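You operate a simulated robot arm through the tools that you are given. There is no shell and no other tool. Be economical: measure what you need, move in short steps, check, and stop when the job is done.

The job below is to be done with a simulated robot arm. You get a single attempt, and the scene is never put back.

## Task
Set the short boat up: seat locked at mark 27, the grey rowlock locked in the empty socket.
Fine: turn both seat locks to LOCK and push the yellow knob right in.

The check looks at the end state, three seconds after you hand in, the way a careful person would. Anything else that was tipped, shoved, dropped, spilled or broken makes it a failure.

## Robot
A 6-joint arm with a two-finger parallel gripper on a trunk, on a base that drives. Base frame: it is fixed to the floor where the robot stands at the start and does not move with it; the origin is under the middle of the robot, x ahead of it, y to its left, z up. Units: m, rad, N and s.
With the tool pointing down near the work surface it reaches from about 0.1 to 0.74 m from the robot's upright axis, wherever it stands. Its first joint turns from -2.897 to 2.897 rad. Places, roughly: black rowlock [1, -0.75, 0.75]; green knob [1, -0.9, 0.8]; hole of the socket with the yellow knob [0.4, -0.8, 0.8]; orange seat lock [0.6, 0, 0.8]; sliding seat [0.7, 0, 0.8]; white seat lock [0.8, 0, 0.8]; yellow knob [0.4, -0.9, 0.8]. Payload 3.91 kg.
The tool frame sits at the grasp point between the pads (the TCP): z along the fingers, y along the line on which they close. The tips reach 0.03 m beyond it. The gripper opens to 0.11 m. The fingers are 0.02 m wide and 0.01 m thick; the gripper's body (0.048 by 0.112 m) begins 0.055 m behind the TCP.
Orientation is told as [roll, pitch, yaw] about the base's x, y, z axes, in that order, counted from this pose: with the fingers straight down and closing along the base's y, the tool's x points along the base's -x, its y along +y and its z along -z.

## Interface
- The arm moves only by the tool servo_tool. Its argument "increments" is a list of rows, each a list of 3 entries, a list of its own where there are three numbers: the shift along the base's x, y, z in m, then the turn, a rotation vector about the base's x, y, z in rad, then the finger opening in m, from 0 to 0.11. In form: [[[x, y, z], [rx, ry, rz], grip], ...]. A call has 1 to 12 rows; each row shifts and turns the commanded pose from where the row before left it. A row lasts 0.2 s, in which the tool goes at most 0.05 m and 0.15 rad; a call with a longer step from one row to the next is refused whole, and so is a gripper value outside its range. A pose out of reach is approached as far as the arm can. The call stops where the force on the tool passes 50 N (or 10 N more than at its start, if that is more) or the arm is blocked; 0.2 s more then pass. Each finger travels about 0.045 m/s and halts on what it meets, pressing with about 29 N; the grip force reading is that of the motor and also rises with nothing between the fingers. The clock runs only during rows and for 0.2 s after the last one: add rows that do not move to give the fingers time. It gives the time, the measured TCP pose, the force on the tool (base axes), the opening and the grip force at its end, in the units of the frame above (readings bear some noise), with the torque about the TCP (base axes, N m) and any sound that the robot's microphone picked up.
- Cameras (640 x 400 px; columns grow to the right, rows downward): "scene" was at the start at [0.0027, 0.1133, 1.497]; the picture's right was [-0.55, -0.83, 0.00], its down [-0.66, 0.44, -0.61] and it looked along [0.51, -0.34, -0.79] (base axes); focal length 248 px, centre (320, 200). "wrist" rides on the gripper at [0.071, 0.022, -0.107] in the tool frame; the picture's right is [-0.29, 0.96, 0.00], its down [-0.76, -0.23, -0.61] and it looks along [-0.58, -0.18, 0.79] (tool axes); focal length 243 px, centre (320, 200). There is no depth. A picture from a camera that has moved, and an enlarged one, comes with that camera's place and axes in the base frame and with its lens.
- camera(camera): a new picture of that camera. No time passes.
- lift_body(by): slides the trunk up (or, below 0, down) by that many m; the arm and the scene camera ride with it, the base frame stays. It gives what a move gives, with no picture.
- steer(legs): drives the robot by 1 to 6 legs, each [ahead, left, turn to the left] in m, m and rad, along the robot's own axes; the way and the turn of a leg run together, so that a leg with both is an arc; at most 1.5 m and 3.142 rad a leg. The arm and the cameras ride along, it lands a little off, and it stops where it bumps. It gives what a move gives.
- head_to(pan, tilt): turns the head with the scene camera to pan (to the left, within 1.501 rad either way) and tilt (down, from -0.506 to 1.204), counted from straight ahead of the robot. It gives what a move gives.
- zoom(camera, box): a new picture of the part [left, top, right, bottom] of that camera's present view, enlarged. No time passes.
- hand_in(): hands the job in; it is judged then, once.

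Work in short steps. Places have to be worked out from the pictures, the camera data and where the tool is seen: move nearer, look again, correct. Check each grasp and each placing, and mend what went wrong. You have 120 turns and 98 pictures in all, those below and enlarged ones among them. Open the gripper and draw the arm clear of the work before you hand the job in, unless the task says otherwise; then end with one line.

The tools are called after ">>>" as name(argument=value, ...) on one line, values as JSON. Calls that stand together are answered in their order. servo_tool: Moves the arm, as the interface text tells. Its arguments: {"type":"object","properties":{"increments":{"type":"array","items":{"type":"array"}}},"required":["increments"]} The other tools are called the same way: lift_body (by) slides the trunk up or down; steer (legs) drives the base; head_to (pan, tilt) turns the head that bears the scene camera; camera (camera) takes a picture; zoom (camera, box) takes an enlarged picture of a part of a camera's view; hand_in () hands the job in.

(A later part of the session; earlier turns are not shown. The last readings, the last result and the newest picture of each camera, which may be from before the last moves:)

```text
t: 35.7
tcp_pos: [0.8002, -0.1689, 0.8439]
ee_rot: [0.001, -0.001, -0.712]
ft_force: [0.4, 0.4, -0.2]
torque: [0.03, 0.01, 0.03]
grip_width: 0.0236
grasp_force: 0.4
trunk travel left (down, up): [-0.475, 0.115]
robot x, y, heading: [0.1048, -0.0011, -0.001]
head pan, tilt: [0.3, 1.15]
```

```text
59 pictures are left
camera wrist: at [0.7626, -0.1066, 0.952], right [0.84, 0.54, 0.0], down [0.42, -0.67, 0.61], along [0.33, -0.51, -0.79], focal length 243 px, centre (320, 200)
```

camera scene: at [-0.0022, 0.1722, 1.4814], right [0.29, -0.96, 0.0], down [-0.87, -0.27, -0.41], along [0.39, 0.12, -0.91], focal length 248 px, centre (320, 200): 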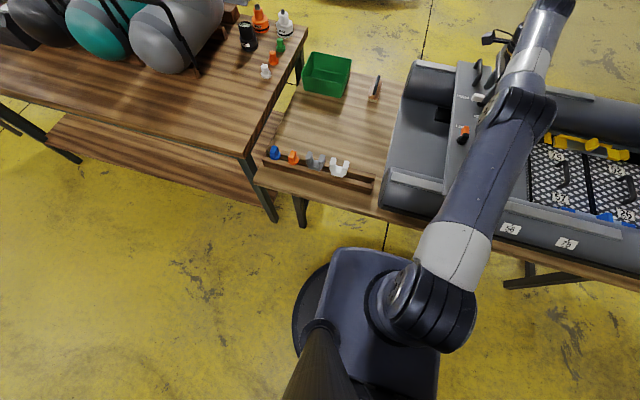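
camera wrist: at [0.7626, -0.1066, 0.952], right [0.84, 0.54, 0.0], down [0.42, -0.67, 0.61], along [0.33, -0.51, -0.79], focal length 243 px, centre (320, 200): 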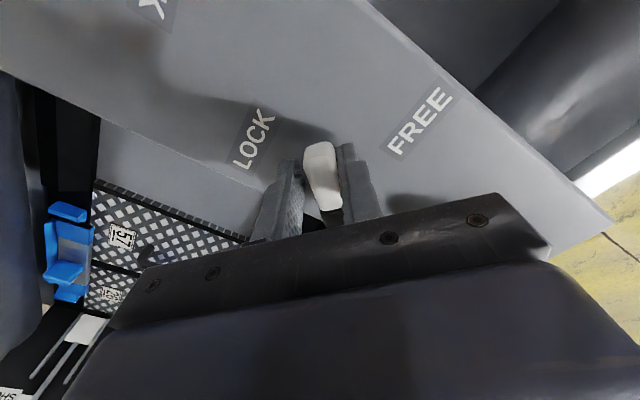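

The lever is following. I'll finish the arc with a slight overshoot against the stop.

>>> servo_tool(increments=[[[-0.0022, -0.003, 0], [0, 0, 0.1428], 0.023], [[-0.0018, -0.0033, 0], [0, 0, 0.1428], 0.023], [[-0.0013, -0.0035, 0], [0, 0, 0.1428], 0.023], [[-0.0008, -0.0036, 0], [0, 0, 0.1428], 0.023], [[-0.0003, -0.0037, 0], [0, 0, 0.1428], 0.023], [[0, -0.003, 0], [0, 0, 0.08], 0.023], [[0, 0, 0], [0, 0, 0], 0.023]])

>>> camera(camera="wrist")

```text
t: 37.3
tcp_pos: [0.7942, -0.1875, 0.8434]
ee_rot: [-0.001, 0.001, 0.083]
ft_force: [3.7, 9.1, -0.4]
torque: [0.11, -0.01, -0.16]
grip_width: 0.0277
grasp_force: 4.7
trunk travel left (down, up): [-0.475, 0.115]
robot x, y, heading: [0.101, -0.0015, 0.0]
head pan, tilt: [0.3, 1.15]
```

```text
58 pictures are left
camera wrist: at [0.7239, -0.172, 0.9517], right [0.21, 0.98, 0.0], down [0.78, -0.17, 0.61], along [0.59, -0.13, -0.79], focal length 243 px, centre (320, 200)
```

wrist: 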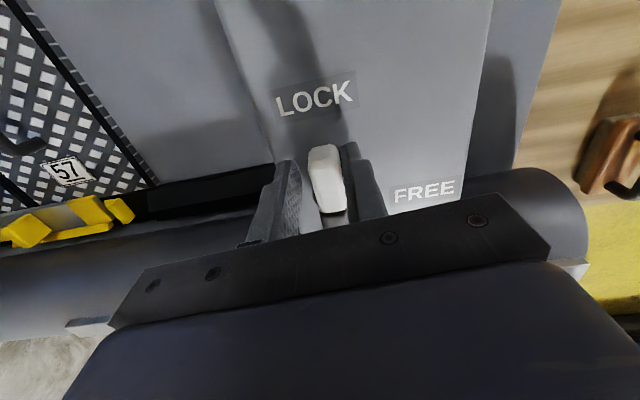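

The white lever has met its stop, with 9 N pushing back. I'll open, rise, and draw back to view both locks and the pointer.

>>> servo_tool(increments=[[[0, 0.003, 0], [0, 0, -0.083], 0.05], [[0, 0, 0], [0, 0, 0], 0.05], [[0, 0, 0], [0, 0, 0], 0.05], [[0, 0, 0.04], [0, 0, 0], 0.05], [[0, 0, 0.04], [0, 0, 0], 0.05], [[-0.03, 0, 0.04], [0, 0, 0], 0.06], [[-0.05, 0, 0], [0, 0, 0], 0.06], [[-0.05, 0, 0], [0, 0, 0], 0.06], [[-0.05, 0, 0], [0, 0, 0], 0.06], [[-0.05, 0, 0], [0, 0, 0], 0.06], [[-0.05, 0, 0], [0, 0, 0], 0.06], [[-0.03, 0, 0], [0, 0, 0], 0.06]])

>>> camera(camera="wrist")

>>> zoom(camera="wrist", box=[250, 30, 390, 120])

>>> head_to(pan=-0.1, tilt=0.9)

>>> camera(camera="scene")

```text
t: 39.9
tcp_pos: [0.4823, -0.1873, 0.9638]
ee_rot: [-0.001, 0.0, -0.005]
ft_force: [0.2, -0.2, 0.1]
torque: [0.02, -0.02, 0.01]
grip_width: 0.0601
grasp_force: 0.0
trunk travel left (down, up): [-0.475, 0.115]
robot x, y, heading: [0.1023, -0.0006, -0.001]
head pan, tilt: [0.3, 1.15]
```

```text
57 pictures are left
camera wrist: at [0.4146, -0.1645, 1.0714], right [0.29, 0.96, 0.0], down [0.76, -0.23, 0.61], along [0.58, -0.18, -0.79], focal length 243 px, centre (320, 200)
```

wrist: 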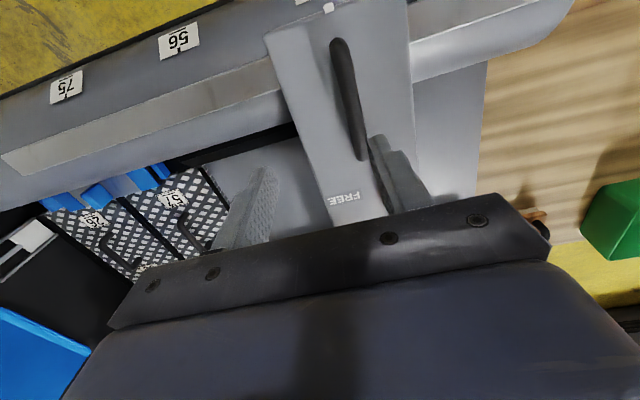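

```text
4.44 times, centred on (320, 75) of wrist
camera zoom: at [0.4146, -0.1645, 1.0714], right [0.29, 0.96, 0.0], down [0.76, -0.23, 0.61], along [0.58, -0.18, -0.79], focal length 1078 px, centre (320, 756)
```

zoom: 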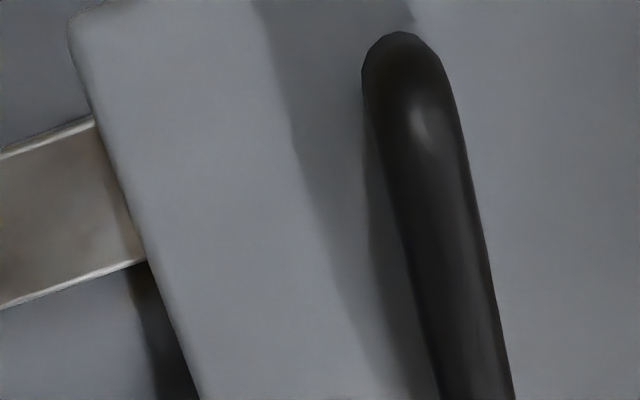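

```text
t: 40.8
tcp_pos: [0.4849, -0.1865, 0.9637]
ee_rot: [0.001, 0.001, -0.003]
ft_force: [0.6, 0.1, -0.5]
torque: [0.04, -0.01, 0.02]
grip_width: 0.0601
grasp_force: 0.1
trunk travel left (down, up): [-0.475, 0.115]
robot x, y, heading: [0.1084, -0.0011, -0.0]
head pan, tilt: [-0.099, 0.901]
```

```text
55 pictures are left
camera scene: at [0.1208, 0.1472, 1.4983], right [-0.1, -1.0, 0.0], down [-0.78, 0.08, -0.62], along [0.62, -0.06, -0.78], focal length 248 px, centre (320, 200)
```

scene: 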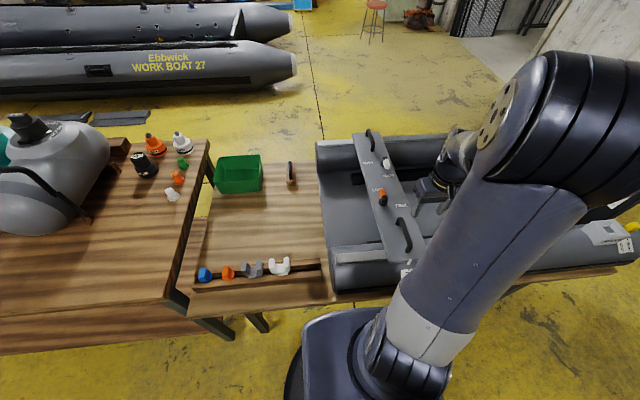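

Both levers stand at LOCK. Next I'll swing the arm over the rack for a close look at the grey rowlock, checking the pointer on the way.

>>> servo_tool(increments=[[[-0.04, 0.01, 0.03], [0, 0, 0], 0.06], [[-0.04, 0.01, 0], [0, 0, 0], 0.06], [[0, 0, 0], [0, 0, 0], 0.06]])

>>> zoom(camera="wrist", box=[260, 30, 400, 120])

>>> servo_tool(increments=[[[0, 0.05, 0], [0, 0, 0], 0.08], [[0, 0.05, 0], [0, 0, 0], 0.08], [[0, 0.05, 0], [0, 0, 0], 0.08], [[0, 0.05, 0], [0, 0, 0], 0.08], [[0, 0.05, 0], [0, 0, 0], 0.08], [[0, 0.05, 0], [0, 0, 0], 0.08], [[0, 0.05, 0], [0, 0, 0], 0.08], [[0, 0.05, 0], [0, 0, 0], 0.08], [[0, 0.05, 0], [0, 0, 0], 0.08], [[0, 0.05, 0], [0, 0, 0], 0.08], [[0, 0, 0], [0, 0, 0], 0.08]])

>>> camera(camera="wrist")

>>> zoom(camera="scene", box=[190, 220, 310, 300])

```text
refused: row 1 steps farther than a row can; nothing moved
```

```text
4.44 times, centred on (330, 75) of wrist
camera zoom: at [0.4154, -0.1646, 1.0714], right [0.29, 0.96, 0.0], down [0.76, -0.23, 0.61], along [0.58, -0.18, -0.79], focal length 1078 px, centre (276, 756)
```

zoom: 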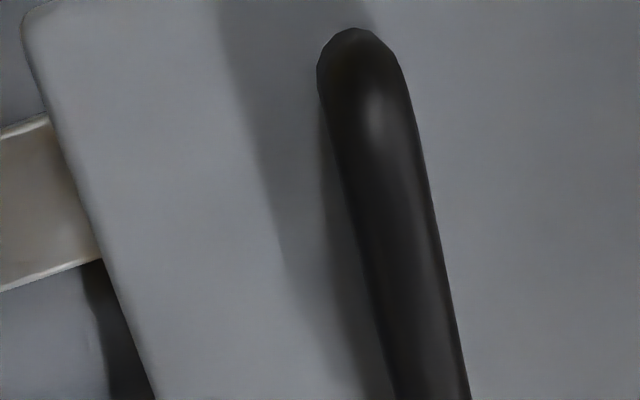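

```text
t: 43.2
tcp_pos: [0.4824, 0.3133, 0.965]
ee_rot: [-0.001, 0.001, -0.003]
ft_force: [0.1, 0.5, -0.4]
torque: [-0.01, 0.0, -0.03]
grip_width: 0.08
grasp_force: 0.0
trunk travel left (down, up): [-0.475, 0.115]
robot x, y, heading: [0.1072, 0.0013, 0.002]
head pan, tilt: [-0.099, 0.901]
```

```text
53 pictures are left
camera wrist: at [0.414, 0.3357, 1.0721], right [0.29, 0.96, 0.0], down [0.76, -0.23, 0.61], along [0.58, -0.18, -0.79], focal length 243 px, centre (320, 200)
```

wrist: 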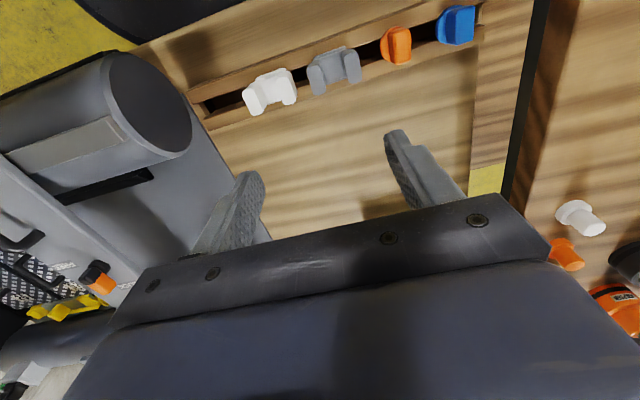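

```text
5.00 times, centred on (250, 260) of scene
camera zoom: at [0.1208, 0.1476, 1.4983], right [-0.1, -0.99, 0.0], down [-0.78, 0.08, -0.62], along [0.62, -0.06, -0.78], focal length 1238 px, centre (670, -100)
```

zoom: 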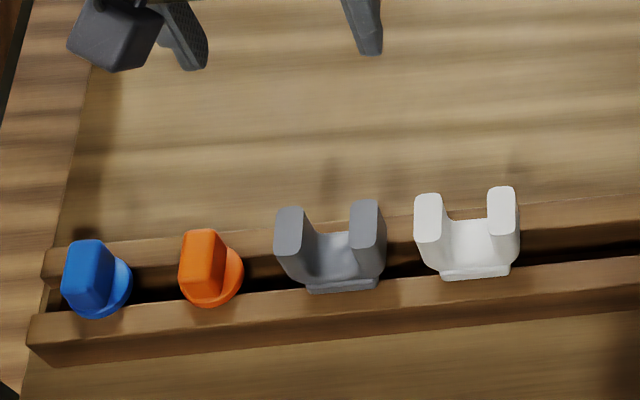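

The grey rowlock is at about (0.476, 0.335, 0.72). Its prongs lie along y and are about 7 cm wide overall, with roughly 2 cm gaps to its neighbours. I'll go closer.

>>> servo_tool(increments=[[[-0.01, 0.02, -0.04], [0, 0, 0], 0.08], [[-0.01, 0, -0.045], [0, 0, 0], 0.08], [[0, 0, -0.02], [0, 0, 0], 0.08], [[0, 0, 0], [0, 0, 0], 0.08]])

>>> camera(camera="wrist")

>>> zoom(camera="wrist", box=[230, 0, 430, 120])

```text
t: 44.2
tcp_pos: [0.4646, 0.3329, 0.8596]
ee_rot: [0.001, 0.001, -0.003]
ft_force: [-0.4, -0.1, 0.2]
torque: [-0.04, 0.03, -0.04]
grip_width: 0.08
grasp_force: 0.1
trunk travel left (down, up): [-0.475, 0.115]
robot x, y, heading: [0.1009, 0.0011, 0.002]
head pan, tilt: [-0.099, 0.901]
```

```text
51 pictures are left
camera wrist: at [0.3947, 0.3554, 0.9671], right [0.29, 0.96, 0.0], down [0.76, -0.23, 0.61], along [0.58, -0.18, -0.79], focal length 243 px, centre (320, 200)
```

wrist: 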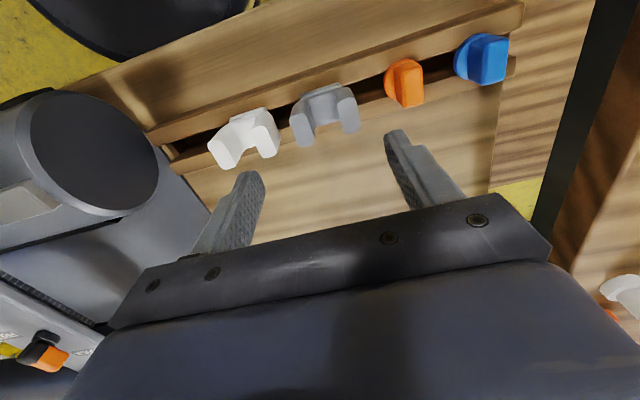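

```text
3.20 times, centred on (330, 60) of wrist
camera zoom: at [0.3947, 0.3554, 0.9671], right [0.29, 0.96, 0.0], down [0.76, -0.23, 0.61], along [0.58, -0.18, -0.79], focal length 776 px, centre (288, 648)
```

zoom: 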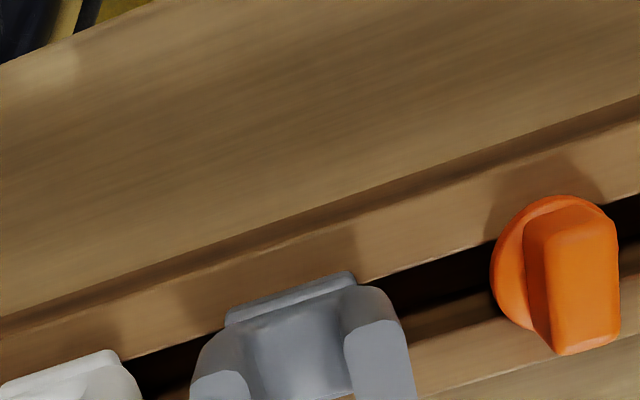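

The grey U is centred near (0.474, 0.335) and open along y. I'll grip it across its thin direction, so I yaw -90° above it and look.

>>> servo_tool(increments=[[[0.009, 0.002, 0], [0, 0, -0.1428], 0.07], [[0, 0, 0], [0, 0, -0.1428], 0.07], [[0, 0, 0], [0, 0, -0.1428], 0.07], [[0, 0, 0], [0, 0, -0.1428], 0.07], [[0, 0, 0], [0, 0, -0.1428], 0.07], [[0, 0, 0], [0, 0, -0.1428], 0.07], [[0, 0, 0], [0, 0, -0.1428], 0.07], [[0, 0, 0], [0, 0, -0.1428], 0.07], [[0, 0, 0], [0, 0, -0.1428], 0.07], [[0, 0, 0], [0, 0, -0.1428], 0.07], [[0, 0, 0], [0, 0, -0.1398], 0.07], [[0, 0, 0], [0, 0, 0], 0.07]])

>>> camera(camera="wrist")

>>> camera(camera="scene")

```text
t: 46.8
tcp_pos: [0.4732, 0.3352, 0.8592]
ee_rot: [0.001, 0.0, -1.572]
ft_force: [0.7, 0.0, 0.1]
torque: [0.02, 0.01, 0.02]
grip_width: 0.0701
grasp_force: 0.0
trunk travel left (down, up): [-0.475, 0.115]
robot x, y, heading: [0.1036, -0.0002, -0.003]
head pan, tilt: [-0.099, 0.901]
```

```text
49 pictures are left
camera wrist: at [0.4967, 0.4066, 0.9668], right [0.96, -0.29, 0.0], down [-0.23, -0.76, 0.61], along [-0.18, -0.58, -0.79], focal length 243 px, centre (320, 200)
```

wrist: 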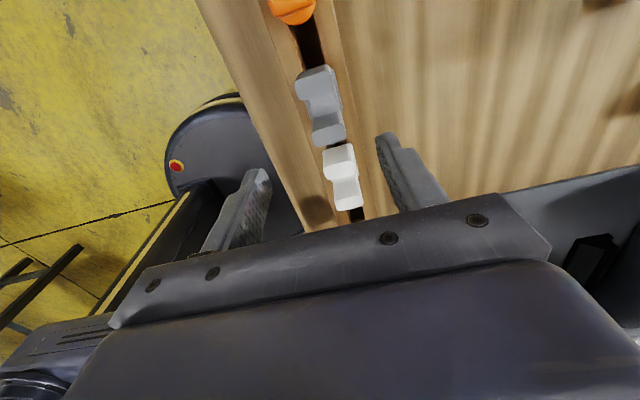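

```text
48 pictures are left
camera scene: at [0.1208, 0.1472, 1.4983], right [-0.1, -0.99, 0.0], down [-0.78, 0.08, -0.62], along [0.62, -0.06, -0.78], focal length 248 px, centre (320, 200)
```

scene: 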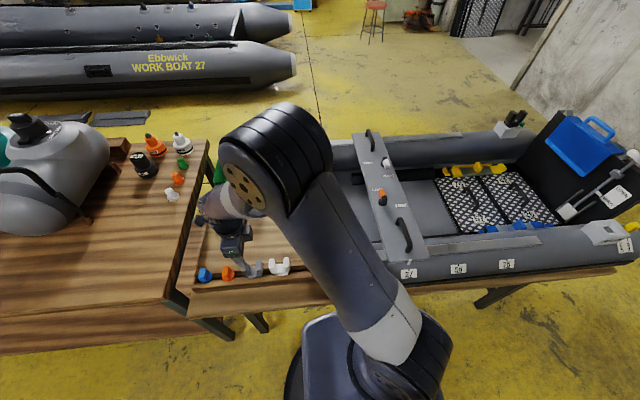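

The rowlock's centre refines to (0.476, 0.3355). I'll descend to z 0.765 and check alignment in both cameras.

>>> servo_tool(increments=[[[0.003, 0, -0.03], [0, 0, 0], 0.07], [[0, 0, -0.035], [0, 0, 0], 0.07], [[0, 0, -0.03], [0, 0, 0], 0.07], [[0, 0, 0], [0, 0, 0], 0.07]])

>>> camera(camera="wrist")

>>> zoom(camera="scene", box=[190, 210, 310, 290])

```text
t: 47.8
tcp_pos: [0.4761, 0.3354, 0.7628]
ee_rot: [0.0, 0.001, -1.571]
ft_force: [0.4, 0.8, 0.0]
torque: [0.0, -0.02, -0.01]
grip_width: 0.0697
grasp_force: 0.0
trunk travel left (down, up): [-0.475, 0.115]
robot x, y, heading: [0.1051, -0.0005, -0.003]
head pan, tilt: [-0.099, 0.901]
```

```text
47 pictures are left
camera wrist: at [0.4999, 0.4065, 0.8712], right [0.96, -0.29, 0.0], down [-0.23, -0.76, 0.61], along [-0.18, -0.58, -0.79], focal length 243 px, centre (320, 200)
```

wrist: 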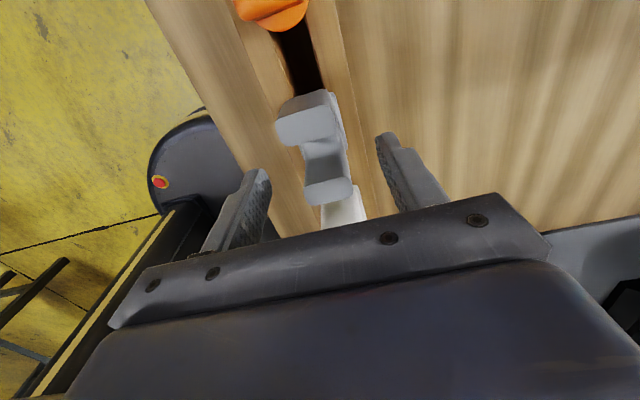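

```text
5.00 times, centred on (250, 250) of scene
camera zoom: at [0.121, 0.1474, 1.4983], right [-0.1, -0.99, 0.0], down [-0.78, 0.08, -0.62], along [0.62, -0.06, -0.78], focal length 1238 px, centre (670, -50)
```

zoom: 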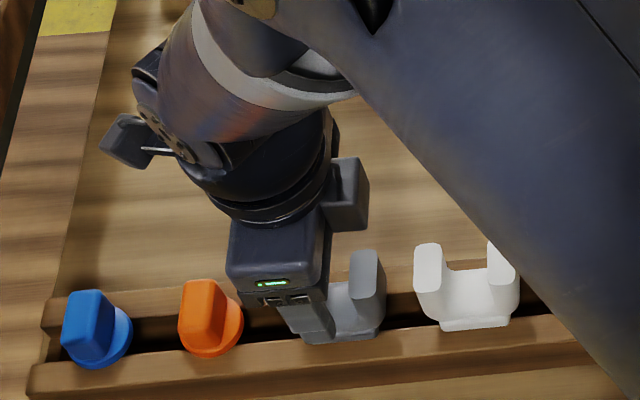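

The centre refines to (0.479, 0.3375). I'll shift slightly and descend to z≈0.717.

>>> servo_tool(increments=[[[0.003, 0.002, -0.015], [0, 0, 0], 0.07], [[0, 0, -0.015], [0, 0, 0], 0.07], [[0, 0, -0.015], [0, 0, 0], 0.07], [[0, 0, 0], [0, 0, 0], 0.07]])

>>> camera(camera="wrist")

>>> zoom(camera="scene", box=[190, 210, 310, 290])

```text
t: 48.8
tcp_pos: [0.4786, 0.3375, 0.719]
ee_rot: [0.0, -0.001, -1.57]
ft_force: [0.3, -0.7, -1.1]
torque: [0.0, 0.03, -0.01]
grip_width: 0.0697
grasp_force: 0.0
trunk travel left (down, up): [-0.475, 0.115]
robot x, y, heading: [0.1094, 0.0009, 0.004]
head pan, tilt: [-0.099, 0.901]
```

```text
45 pictures are left
camera wrist: at [0.5029, 0.4088, 0.8261], right [0.96, -0.29, 0.0], down [-0.23, -0.76, 0.61], along [-0.18, -0.58, -0.79], focal length 243 px, centre (320, 200)
```

wrist: 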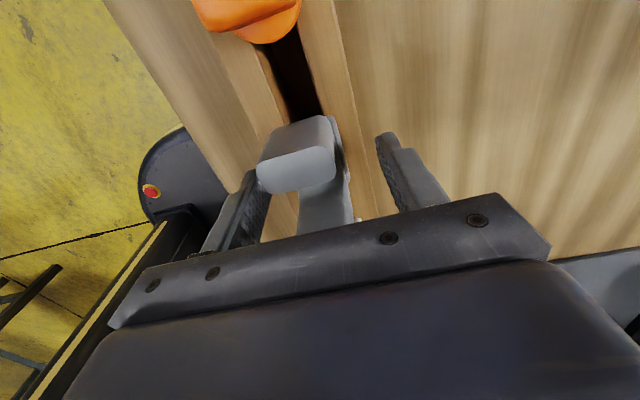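

```text
5.00 times, centred on (250, 250) of scene
camera zoom: at [0.1209, 0.1473, 1.4983], right [-0.1, -0.99, 0.0], down [-0.78, 0.08, -0.62], along [0.62, -0.06, -0.78], focal length 1238 px, centre (670, -50)
```

zoom: 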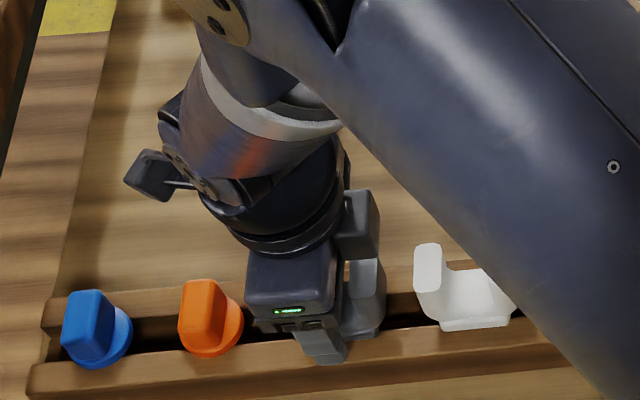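

Tips are at z 0.689, about level with the U's valley. The rack top is at about 0.65 and the prong tops at about 0.73, so I'll go 18 mm lower and close on the bridge.

>>> servo_tool(increments=[[[0, 0, -0.009], [0, 0, 0], 0.07], [[0, 0, -0.009], [0, 0, 0], 0.07], [[0, 0, 0], [0, 0, 0], 0.03], [[0, 0, 0], [0, 0, 0], 0.03], [[0, 0, 0], [0, 0, 0], 0.0], [[0, 0, 0], [0, 0, 0], 0.0], [[0, 0, 0], [0, 0, 0], 0.0]])

>>> camera(camera="wrist")

```text
t: 50.4
tcp_pos: [0.4785, 0.3378, 0.7001]
ee_rot: [0.0, -0.002, -1.568]
ft_force: [-11.4, 2.2, -0.1]
torque: [0.04, 0.43, 0.01]
grip_width: 0.0394
grasp_force: 28.9
trunk travel left (down, up): [-0.475, 0.115]
robot x, y, heading: [0.1033, 0.0011, -0.003]
head pan, tilt: [-0.099, 0.901]
```

```text
43 pictures are left
camera wrist: at [0.5019, 0.4086, 0.8082], right [0.96, -0.29, 0.0], down [-0.23, -0.76, 0.61], along [-0.18, -0.58, -0.79], focal length 243 px, centre (320, 200)
```

wrist: 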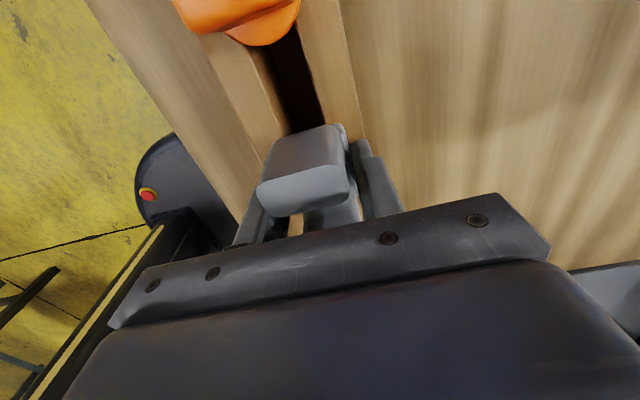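

The fingers stopped at 39 mm on the rowlock. I'll let the grip settle, then lift slowly and check.

>>> servo_tool(increments=[[[0, 0, 0], [0, 0, 0], 0.0], [[0, 0, 0], [0, 0, 0], 0.0], [[0, 0, 0.02], [0, 0, 0], 0.0], [[0, 0, 0.03], [0, 0, 0], 0.0], [[0, 0, 0.05], [0, 0, 0], 0.0], [[0, 0, 0.05], [0, 0, 0], 0.0], [[0, 0, 0.05], [0, 0, 0], 0.0], [[0, 0, 0], [0, 0, 0], 0.0]])

>>> camera(camera="wrist")

>>> camera(camera="scene")

```text
t: 52.2
tcp_pos: [0.478, 0.3367, 0.9024]
ee_rot: [0.0, -0.002, -1.571]
ft_force: [-0.4, -0.1, 0.1]
torque: [-0.02, 0.02, 0.01]
grip_width: 0.0392
grasp_force: 29.7
trunk travel left (down, up): [-0.475, 0.115]
robot x, y, heading: [0.1073, 0.002, 0.007]
head pan, tilt: [-0.099, 0.901]
```

```text
42 pictures are left
camera wrist: at [0.5017, 0.409, 1.0097], right [0.96, -0.29, 0.0], down [-0.23, -0.76, 0.61], along [-0.18, -0.58, -0.79], focal length 243 px, centre (320, 200)
```

wrist: 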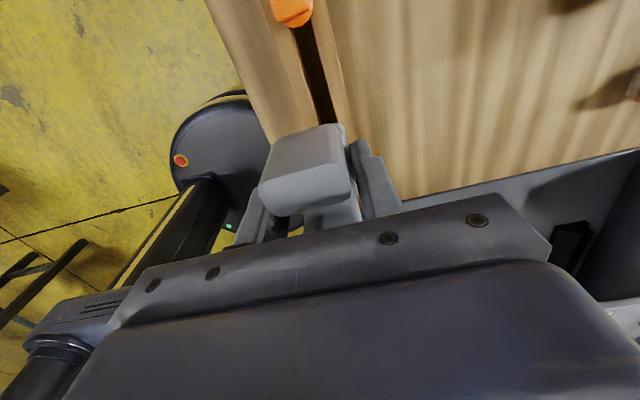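

```text
41 pictures are left
camera scene: at [0.1206, 0.147, 1.4983], right [-0.1, -0.99, 0.0], down [-0.78, 0.08, -0.62], along [0.62, -0.06, -0.78], focal length 248 px, centre (320, 200)
```

scene: 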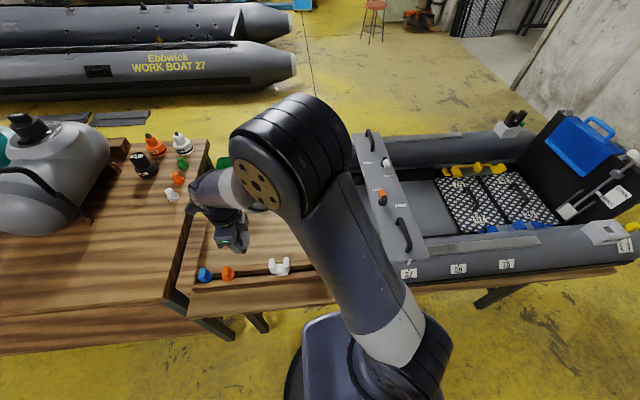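

The grey rowlock is held and its rack slot is empty. I'll raise it well clear, then drive back and to the right toward the socket.

>>> servo_tool(increments=[[[0, 0, 0.05], [0, 0, 0], 0.0], [[0, 0, 0.05], [0, 0, 0], 0.0], [[0, 0, 0.02], [0, 0, 0], 0.0], [[0, 0, 0], [0, 0, 0], 0.0]])

>>> steer(legs=[[-0.13, 0, 0], [0, -0.55, 0]])

>>> head_to(pan=-0.75, tilt=0.8)

>>> camera(camera="scene")

```text
t: 53.2
tcp_pos: [0.4799, 0.3367, 1.0218]
ee_rot: [0.0, 0.001, -1.57]
ft_force: [0.5, 0.4, -1.6]
torque: [0.01, 0.01, -0.02]
grip_width: 0.0394
grasp_force: 29.1
trunk travel left (down, up): [-0.475, 0.115]
robot x, y, heading: [0.1046, 0.0011, -0.002]
head pan, tilt: [-0.099, 0.901]
```

```text
t: 57.2
tcp_pos: [0.3487, -0.207, 1.0208]
ee_rot: [-0.002, 0.0, -1.57]
ft_force: [0.0, 0.1, -1.0]
torque: [0.0, 0.02, -0.04]
grip_width: 0.0391
grasp_force: 28.8
trunk travel left (down, up): [-0.475, 0.115]
robot x, y, heading: [-0.0263, -0.5463, 0.004]
head pan, tilt: [-0.099, 0.901]
```

```text
t: 58.2
tcp_pos: [0.3491, -0.207, 1.0215]
ee_rot: [0.0, -0.001, -1.571]
ft_force: [-0.4, 0.0, -0.8]
torque: [0.0, 0.01, -0.01]
grip_width: 0.0391
grasp_force: 29.1
trunk travel left (down, up): [-0.475, 0.115]
robot x, y, heading: [-0.0238, -0.5469, -0.0]
head pan, tilt: [-0.75, 0.799]
```

```text
40 pictures are left
camera scene: at [-0.0253, -0.444, 1.5062], right [-0.68, -0.73, 0.0], down [-0.52, 0.49, -0.7], along [0.51, -0.48, -0.72], focal length 248 px, centre (320, 200)
```

scene: 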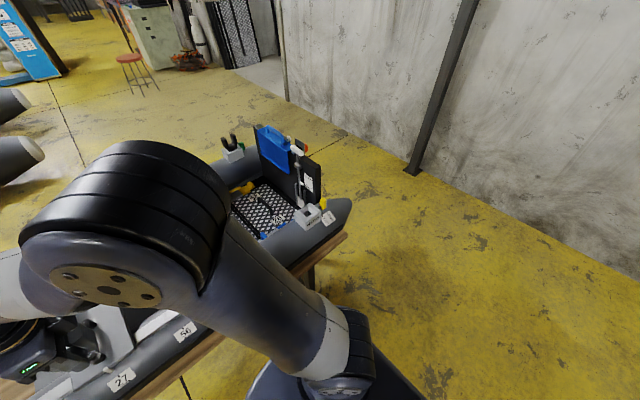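

>>> zoom(camera="scene", box=[210, 110, 360, 260])

>>> zoom(camera="scene", box=[280, 180, 350, 240])

```text
2.67 times, centred on (285, 185) of scene
camera zoom: at [-0.0253, -0.444, 1.5062], right [-0.68, -0.73, 0.0], down [-0.52, 0.49, -0.7], along [0.51, -0.48, -0.72], focal length 660 px, centre (413, 240)
```

zoom: 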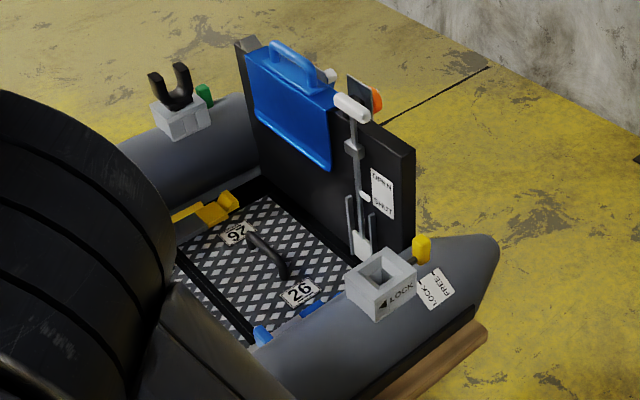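

```text
6.67 times, centred on (315, 210) of scene
camera zoom: at [-0.0253, -0.444, 1.5062], right [-0.68, -0.73, 0.0], down [-0.52, 0.49, -0.7], along [0.51, -0.48, -0.72], focal length 1651 px, centre (353, 133)
```

zoom: 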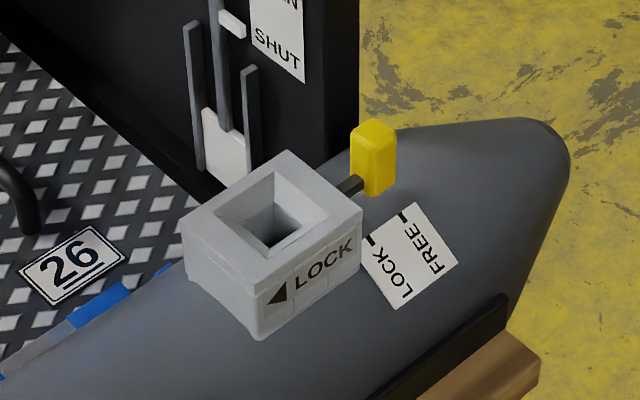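

The socket has a square tapered hole, its yellow knob is out (FREE) on the -y side, and LOCK is toward +y. The installed black rowlock has its prongs fore-aft along y, so my held orientation already matches. I'll swing over near the socket.

>>> servo_tool(increments=[[[0, -0.05, 0], [0, 0, 0], 0.0], [[0, -0.05, 0], [0, 0, 0], 0.0], [[0, -0.05, 0], [0, 0, 0], 0.0], [[0, -0.05, 0], [0, 0, 0], 0.0], [[0, -0.05, 0], [0, 0, 0], 0.0], [[0, -0.05, 0], [0, 0, 0], 0.0], [[0, -0.05, 0], [0, 0, 0], 0.0], [[0, -0.05, 0], [0, 0, 0], 0.0], [[0, -0.05, 0], [0, 0, 0], 0.0], [[0, -0.05, 0], [0, 0, 0], 0.0], [[0, 0, 0], [0, 0, 0], 0.0]])

>>> camera(camera="wrist")

>>> head_to(pan=-0.6, tilt=0.8)

>>> camera(camera="scene")

```text
t: 60.6
tcp_pos: [0.3491, -0.7102, 1.0218]
ee_rot: [-0.001, 0.001, -1.57]
ft_force: [-0.4, -0.5, -1.5]
torque: [0.03, 0.04, -0.01]
grip_width: 0.0395
grasp_force: 29.1
trunk travel left (down, up): [-0.475, 0.115]
robot x, y, heading: [-0.0257, -0.5394, 0.001]
head pan, tilt: [-0.75, 0.799]
```

```text
37 pictures are left
camera wrist: at [0.373, -0.6376, 1.1295], right [0.96, -0.29, 0.0], down [-0.23, -0.76, 0.61], along [-0.18, -0.58, -0.79], focal length 243 px, centre (320, 200)
```

wrist: 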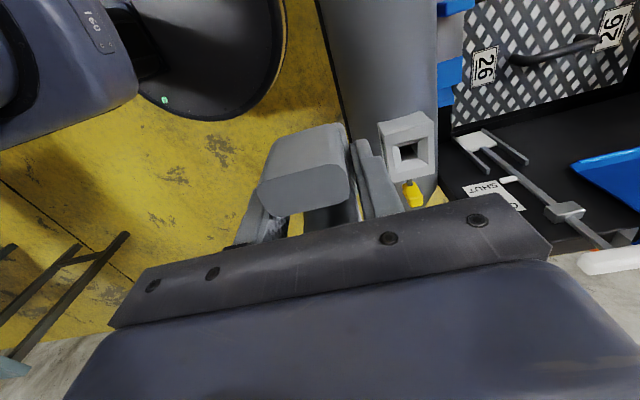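

```text
t: 61.3
tcp_pos: [0.3504, -0.7082, 1.0222]
ee_rot: [-0.001, 0.001, -1.57]
ft_force: [-0.4, 0.1, -1.5]
torque: [-0.01, 0.04, 0.01]
grip_width: 0.0395
grasp_force: 28.6
trunk travel left (down, up): [-0.475, 0.115]
robot x, y, heading: [-0.0257, -0.5436, 0.001]
head pan, tilt: [-0.6, 0.799]
```

```text
36 pictures are left
camera scene: at [-0.0178, -0.4348, 1.5062], right [-0.57, -0.82, 0.0], down [-0.59, 0.41, -0.7], along [0.57, -0.39, -0.72], focal length 248 px, centre (320, 200)
```

scene: 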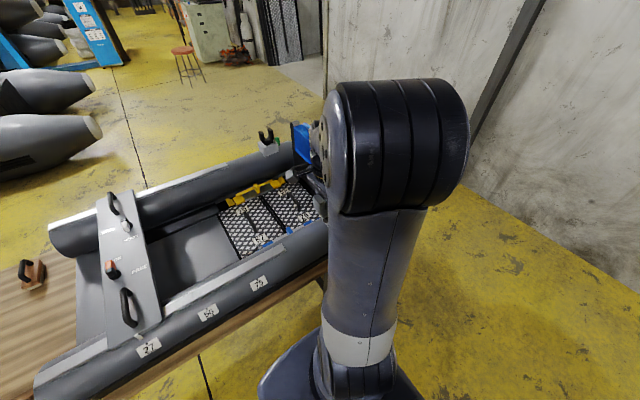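

The hole mouth triangulates to about (0.442, -0.814, 0.829), but the elbow blocks the scene camera. I'll pull the arm back and drive further right so the camera sees the socket from the left of the arm.

>>> servo_tool(increments=[[[0, 0.05, 0], [0, 0, 0], 0.0], [[0, 0.05, 0], [0, 0, 0], 0.0], [[0, 0.05, 0], [0, 0, 0], 0.0], [[0, 0.05, 0], [0, 0, 0], 0.0], [[0, 0.05, 0], [0, 0, 0], 0.0], [[0, 0.05, 0], [0, 0, 0], 0.0], [[0, 0, 0], [0, 0, 0], 0.0]])

>>> steer(legs=[[0, -0.4, 0]])

>>> head_to(pan=0.0, tilt=0.9)

>>> camera(camera="scene")

```text
t: 62.9
tcp_pos: [0.349, -0.4063, 1.0227]
ee_rot: [0.001, -0.001, -1.572]
ft_force: [0.0, -0.3, -0.4]
torque: [-0.06, 0.0, 0.04]
grip_width: 0.0394
grasp_force: 29.3
trunk travel left (down, up): [-0.475, 0.115]
robot x, y, heading: [-0.0291, -0.5431, -0.002]
head pan, tilt: [-0.6, 0.799]
```

```text
t: 65.4
tcp_pos: [0.3498, -0.8094, 1.0228]
ee_rot: [-0.002, 0.001, -1.569]
ft_force: [-0.8, -0.1, -0.9]
torque: [-0.01, 0.02, 0.01]
grip_width: 0.0394
grasp_force: 28.9
trunk travel left (down, up): [-0.475, 0.115]
robot x, y, heading: [-0.0259, -0.9465, 0.002]
head pan, tilt: [-0.6, 0.799]
```

```text
t: 66.4
tcp_pos: [0.3498, -0.8101, 1.0221]
ee_rot: [-0.001, 0.001, -1.568]
ft_force: [0.1, 0.1, -0.9]
torque: [0.02, 0.02, -0.02]
grip_width: 0.039
grasp_force: 29.0
trunk travel left (down, up): [-0.475, 0.115]
robot x, y, heading: [-0.0254, -0.9438, -0.001]
head pan, tilt: [0.0, 0.901]
```

```text
35 pictures are left
camera scene: at [-0.0089, -0.7924, 1.4983], right [0.0, -1.0, 0.0], down [-0.78, 0.0, -0.62], along [0.62, 0.0, -0.78], focal length 248 px, centre (320, 200)
```

scene: 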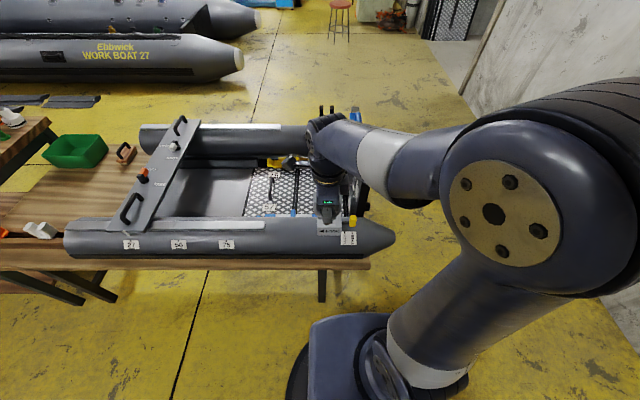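

Now the scene camera sees the socket. I'll take a zoom of the socket and held rowlock, plus the pointer at mark 27.

>>> zoom(camera="scene", box=[280, 150, 400, 260])

>>> zoom(camera="scene", box=[90, 110, 230, 260])

>>> camera(camera="wrist")

```text
3.64 times, centred on (340, 205) of scene
camera zoom: at [-0.0089, -0.7924, 1.4983], right [0.0, -1.0, 0.0], down [-0.78, 0.0, -0.62], along [0.62, 0.0, -0.78], focal length 900 px, centre (247, 182)
```

zoom: 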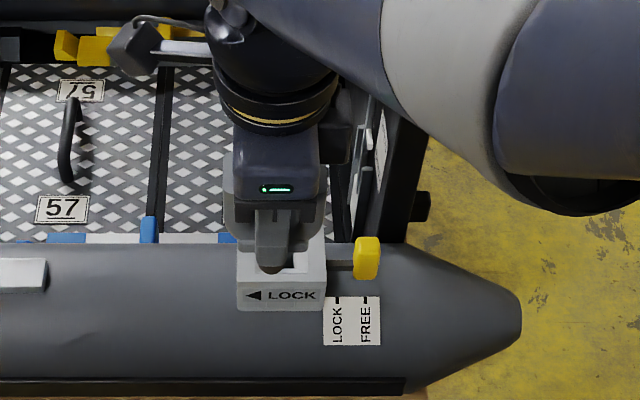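

```text
2.67 times, centred on (160, 185) of scene
camera zoom: at [-0.0089, -0.7924, 1.4983], right [0.0, -1.0, 0.0], down [-0.78, 0.0, -0.62], along [0.62, 0.0, -0.78], focal length 660 px, centre (747, 240)
```

zoom: 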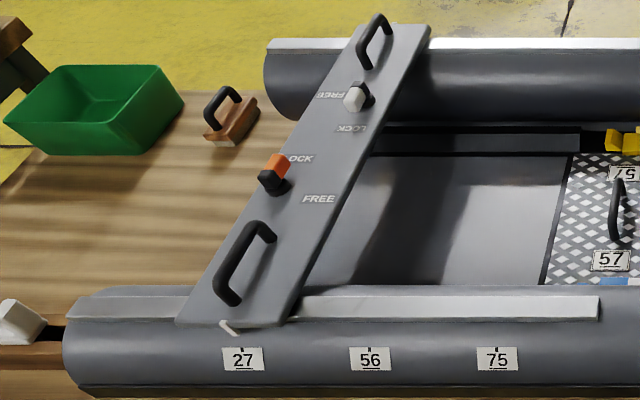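

```text
32 pictures are left
camera wrist: at [0.373, -0.7384, 1.1301], right [0.96, -0.29, 0.0], down [-0.23, -0.76, 0.61], along [-0.18, -0.58, -0.79], focal length 243 px, centre (320, 200)
```

wrist: 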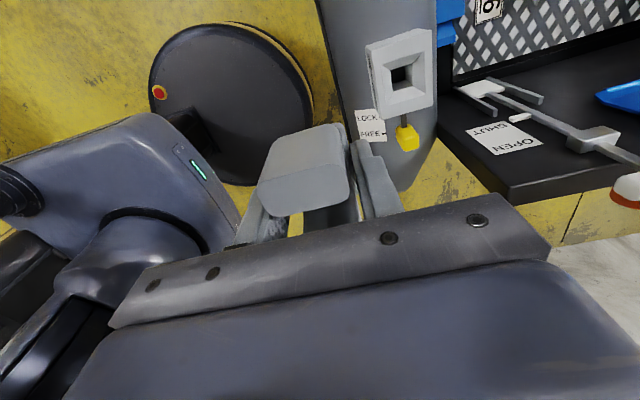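

The pointer remains at 27. The socket centre averages (0.444, -0.818) with its top at about 0.829. I'll move above it and look at the pin.

>>> servo_tool(increments=[[[0.045, -0.004, 0], [0, 0, 0], 0.0], [[0.049, -0.004, 0], [0, 0, 0], 0.0], [[0, 0, 0], [0, 0, 0], 0.0]])

>>> zoom(camera="scene", box=[290, 160, 380, 250])

>>> camera(camera="wrist")

```text
t: 67.2
tcp_pos: [0.4436, -0.8172, 1.0218]
ee_rot: [0.0, 0.002, -1.568]
ft_force: [0.0, -0.1, -1.2]
torque: [-0.02, 0.03, 0.0]
grip_width: 0.0391
grasp_force: 29.1
trunk travel left (down, up): [-0.475, 0.115]
robot x, y, heading: [-0.0235, -0.9447, 0.008]
head pan, tilt: [0.0, 0.901]
```

```text
4.44 times, centred on (335, 205) of scene
camera zoom: at [-0.0085, -0.7923, 1.4983], right [0.0, -1.0, 0.0], down [-0.78, 0.0, -0.62], along [0.62, 0.0, -0.78], focal length 1101 px, centre (253, 178)
```

zoom: 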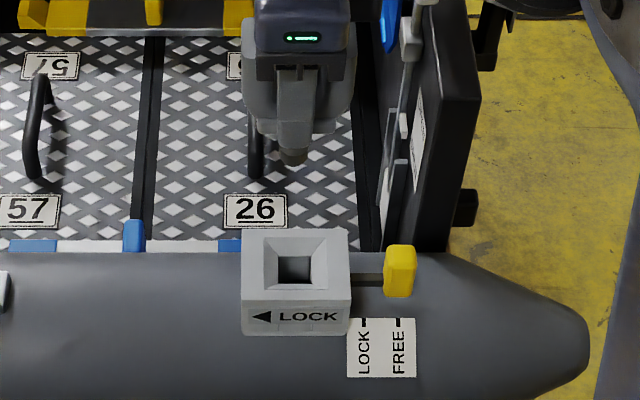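

```text
30 pictures are left
camera wrist: at [0.4675, -0.7466, 1.1303], right [0.96, -0.29, 0.0], down [-0.23, -0.76, 0.61], along [-0.18, -0.58, -0.79], focal length 243 px, centre (320, 200)
```

wrist: 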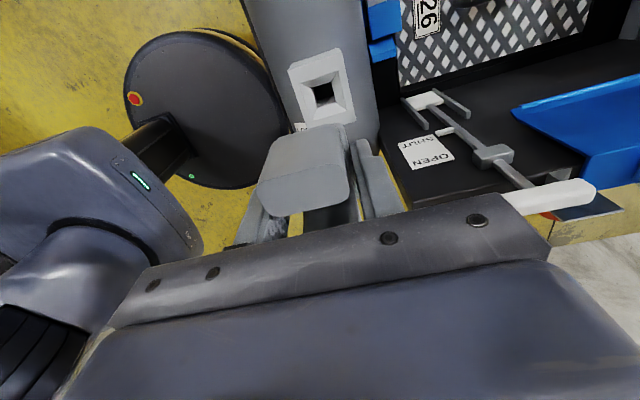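

The socket and pin show clearly. The scene camera puts the mouth centre at (0.443, -0.823) and the pin at y≈-0.818. I'll shift -4 mm in y, lower toward it, and re-measure.

>>> servo_tool(increments=[[[0, -0.004, -0.03], [0, 0, 0], 0.0], [[0, 0, -0.04], [0, 0, 0], 0.0], [[0, 0, 0], [0, 0, 0], 0.0]])

>>> zoom(camera="scene", box=[300, 180, 370, 250])

>>> camera(camera="wrist")

```text
t: 68.0
tcp_pos: [0.4451, -0.8211, 0.9509]
ee_rot: [0.001, 0.0, -1.568]
ft_force: [-0.2, -0.5, -0.6]
torque: [0.01, 0.0, 0.01]
grip_width: 0.0393
grasp_force: 28.5
trunk travel left (down, up): [-0.475, 0.115]
robot x, y, heading: [-0.0242, -0.9464, -0.0]
head pan, tilt: [0.0, 0.901]
```

```text
5.71 times, centred on (335, 215) of scene
camera zoom: at [-0.0086, -0.7922, 1.4983], right [0.0, -1.0, 0.0], down [-0.78, 0.0, -0.62], along [0.62, 0.0, -0.78], focal length 1415 px, centre (234, 114)
```

zoom: 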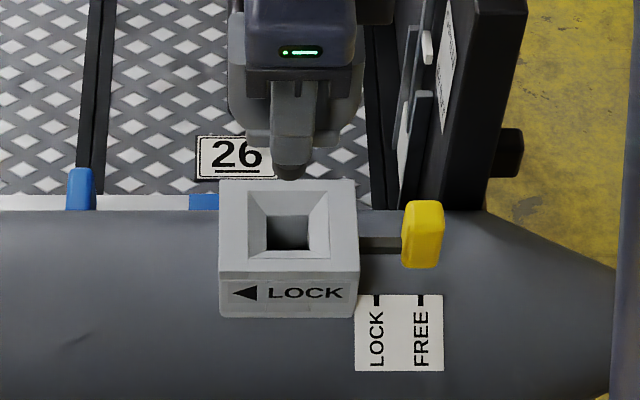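

```text
28 pictures are left
camera wrist: at [0.4679, -0.7504, 1.06], right [0.96, -0.29, 0.0], down [-0.23, -0.76, 0.61], along [-0.18, -0.58, -0.79], focal length 243 px, centre (320, 200)
```

wrist: 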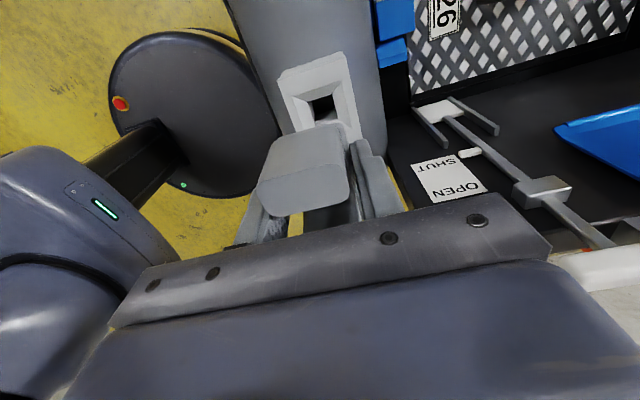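

The pin lines up with the hole centre (y within ~1 mm, x within ~2 mm), and the funnel forgives about 1 cm. I'll lower gently.

>>> servo_tool(increments=[[[-0.001, 0, -0.015], [0, 0, 0], 0.0], [[0, 0, -0.015], [0, 0, 0], 0.0], [[0, 0, -0.01], [0, 0, 0], 0.0], [[0, 0, -0.01], [0, 0, 0], 0.0], [[0, 0, 0], [0, 0, 0], 0.0]])

>>> zoom(camera="scene", box=[300, 180, 370, 250])

```text
t: 69.2
tcp_pos: [0.4419, -0.8216, 0.9009]
ee_rot: [0.001, -0.002, -1.57]
ft_force: [-0.1, 0.4, -1.1]
torque: [0.01, -0.04, 0.0]
grip_width: 0.0394
grasp_force: 28.8
trunk travel left (down, up): [-0.475, 0.115]
robot x, y, heading: [-0.0251, -0.9479, 0.002]
head pan, tilt: [0.0, 0.901]
```

```text
5.71 times, centred on (335, 215) of scene
camera zoom: at [-0.0088, -0.7923, 1.4983], right [0.0, -1.0, 0.0], down [-0.78, 0.0, -0.62], along [0.62, 0.0, -0.78], focal length 1415 px, centre (234, 114)
```

zoom: 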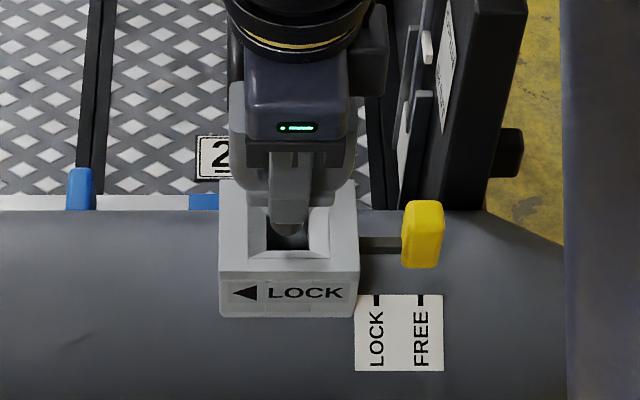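

The pin is entering the hole cleanly. I'll continue down in small steps.

>>> servo_tool(increments=[[[0, 0, -0.008], [0, 0, 0], 0.0], [[0, 0, -0.008], [0, 0, 0], 0.0], [[0, 0, -0.008], [0, 0, 0], 0.0], [[0, 0, 0], [0, 0, 0], 0.0]])

>>> zoom(camera="scene", box=[300, 180, 370, 250])

```text
t: 70.2
tcp_pos: [0.4439, -0.822, 0.8781]
ee_rot: [0.002, 0.0, -1.57]
ft_force: [6.2, 0.1, 0.9]
torque: [0.04, -0.41, -0.03]
grip_width: 0.0396
grasp_force: 29.0
trunk travel left (down, up): [-0.475, 0.115]
robot x, y, heading: [-0.0269, -0.948, -0.002]
head pan, tilt: [0.0, 0.901]
```

```text
5.71 times, centred on (335, 215) of scene
camera zoom: at [-0.0083, -0.7923, 1.4983], right [0.0, -1.0, 0.0], down [-0.78, 0.0, -0.62], along [0.62, 0.0, -0.78], focal length 1415 px, centre (234, 114)
```

zoom: 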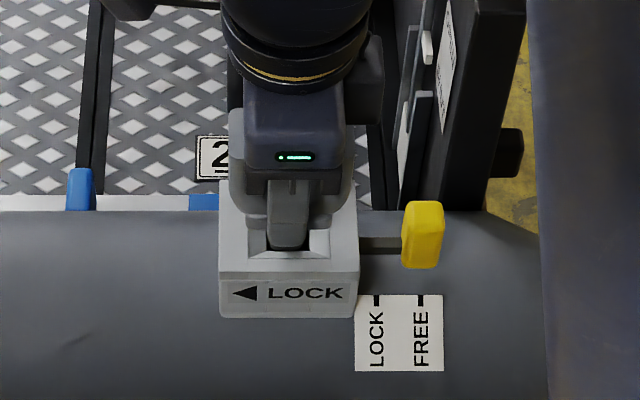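

A light +6 N in x means the wall is guiding it slightly +x. I'll nudge +1 mm and keep lowering.

>>> servo_tool(increments=[[[0.001, 0, -0.004], [0, 0, 0], 0.0], [[0, 0, -0.005], [0, 0, 0], 0.0], [[0, 0, -0.005], [0, 0, 0], 0.0], [[0, 0, 0], [0, 0, 0], 0.0]])

>>> zoom(camera="scene", box=[300, 180, 370, 250])

```text
t: 71.2
tcp_pos: [0.4445, -0.8215, 0.8634]
ee_rot: [0.0, 0.0, -1.569]
ft_force: [4.5, -0.8, 0.6]
torque: [0.03, -0.34, -0.01]
grip_width: 0.0393
grasp_force: 28.9
trunk travel left (down, up): [-0.475, 0.115]
robot x, y, heading: [-0.0272, -0.9464, 0.001]
head pan, tilt: [0.0, 0.901]
```

```text
5.71 times, centred on (335, 215) of scene
camera zoom: at [-0.0085, -0.7924, 1.4983], right [0.0, -1.0, 0.0], down [-0.78, 0.0, -0.62], along [0.62, 0.0, -0.78], focal length 1415 px, centre (234, 114)
```

zoom: 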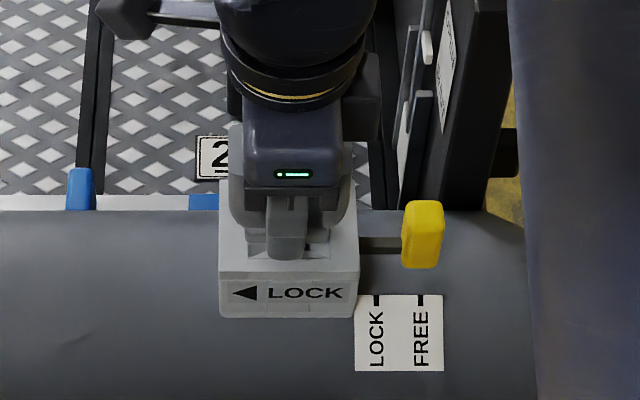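

The flange is nearly on the block. I'll ease down until there's contact.

>>> servo_tool(increments=[[[0.001, 0, -0.003], [0, 0, 0], 0.0], [[0, 0, -0.003], [0, 0, 0], 0.0], [[0, 0, -0.003], [0, 0, 0], 0.0], [[0, 0, -0.003], [0, 0, 0], 0.0], [[0, 0, 0], [0, 0, 0], 0.0]])

>>> zoom(camera="scene", box=[310, 190, 360, 240])

```text
t: 72.4
tcp_pos: [0.4432, -0.822, 0.8524]
ee_rot: [-0.001, 0.0, -1.568]
ft_force: [-1.2, 0.0, 5.6]
torque: [-0.07, 0.1, -0.02]
grip_width: 0.0393
grasp_force: 28.8
trunk travel left (down, up): [-0.475, 0.115]
robot x, y, heading: [-0.0238, -0.9462, 0.002]
head pan, tilt: [0.0, 0.901]
```

```text
8.00 times, centred on (335, 215) of scene
camera zoom: at [-0.0096, -0.7925, 1.4984], right [0.0, -1.0, 0.0], down [-0.78, 0.0, -0.62], along [0.62, 0.0, -0.78], focal length 1981 px, centre (200, 80)
```

zoom: 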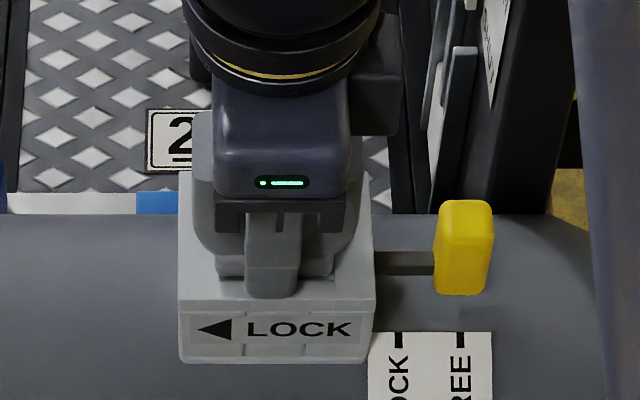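

Contact starts at 5.6 N and the flange looks to rest on the block. I'll press slightly further to confirm it's seated.

>>> servo_tool(increments=[[[0, 0, -0.002], [0, 0, 0], 0.0], [[0, 0, -0.002], [0, 0, 0], 0.0], [[0, 0, 0], [0, 0, 0], 0.0]])

```text
t: 73.4
tcp_pos: [0.4443, -0.822, 0.8515]
ee_rot: [0.008, 0.001, -1.57]
ft_force: [-8.7, -2.8, 25.5]
torque: [-0.3, 0.86, 0.0]
grip_width: 0.0394
grasp_force: 28.8
trunk travel left (down, up): [-0.475, 0.115]
robot x, y, heading: [-0.0249, -0.946, -0.001]
head pan, tilt: [0.0, 0.901]
stopped in row 3: the force on the tool passed its limit (the readings are from after the stop); the commanded pose is now the measured one
```

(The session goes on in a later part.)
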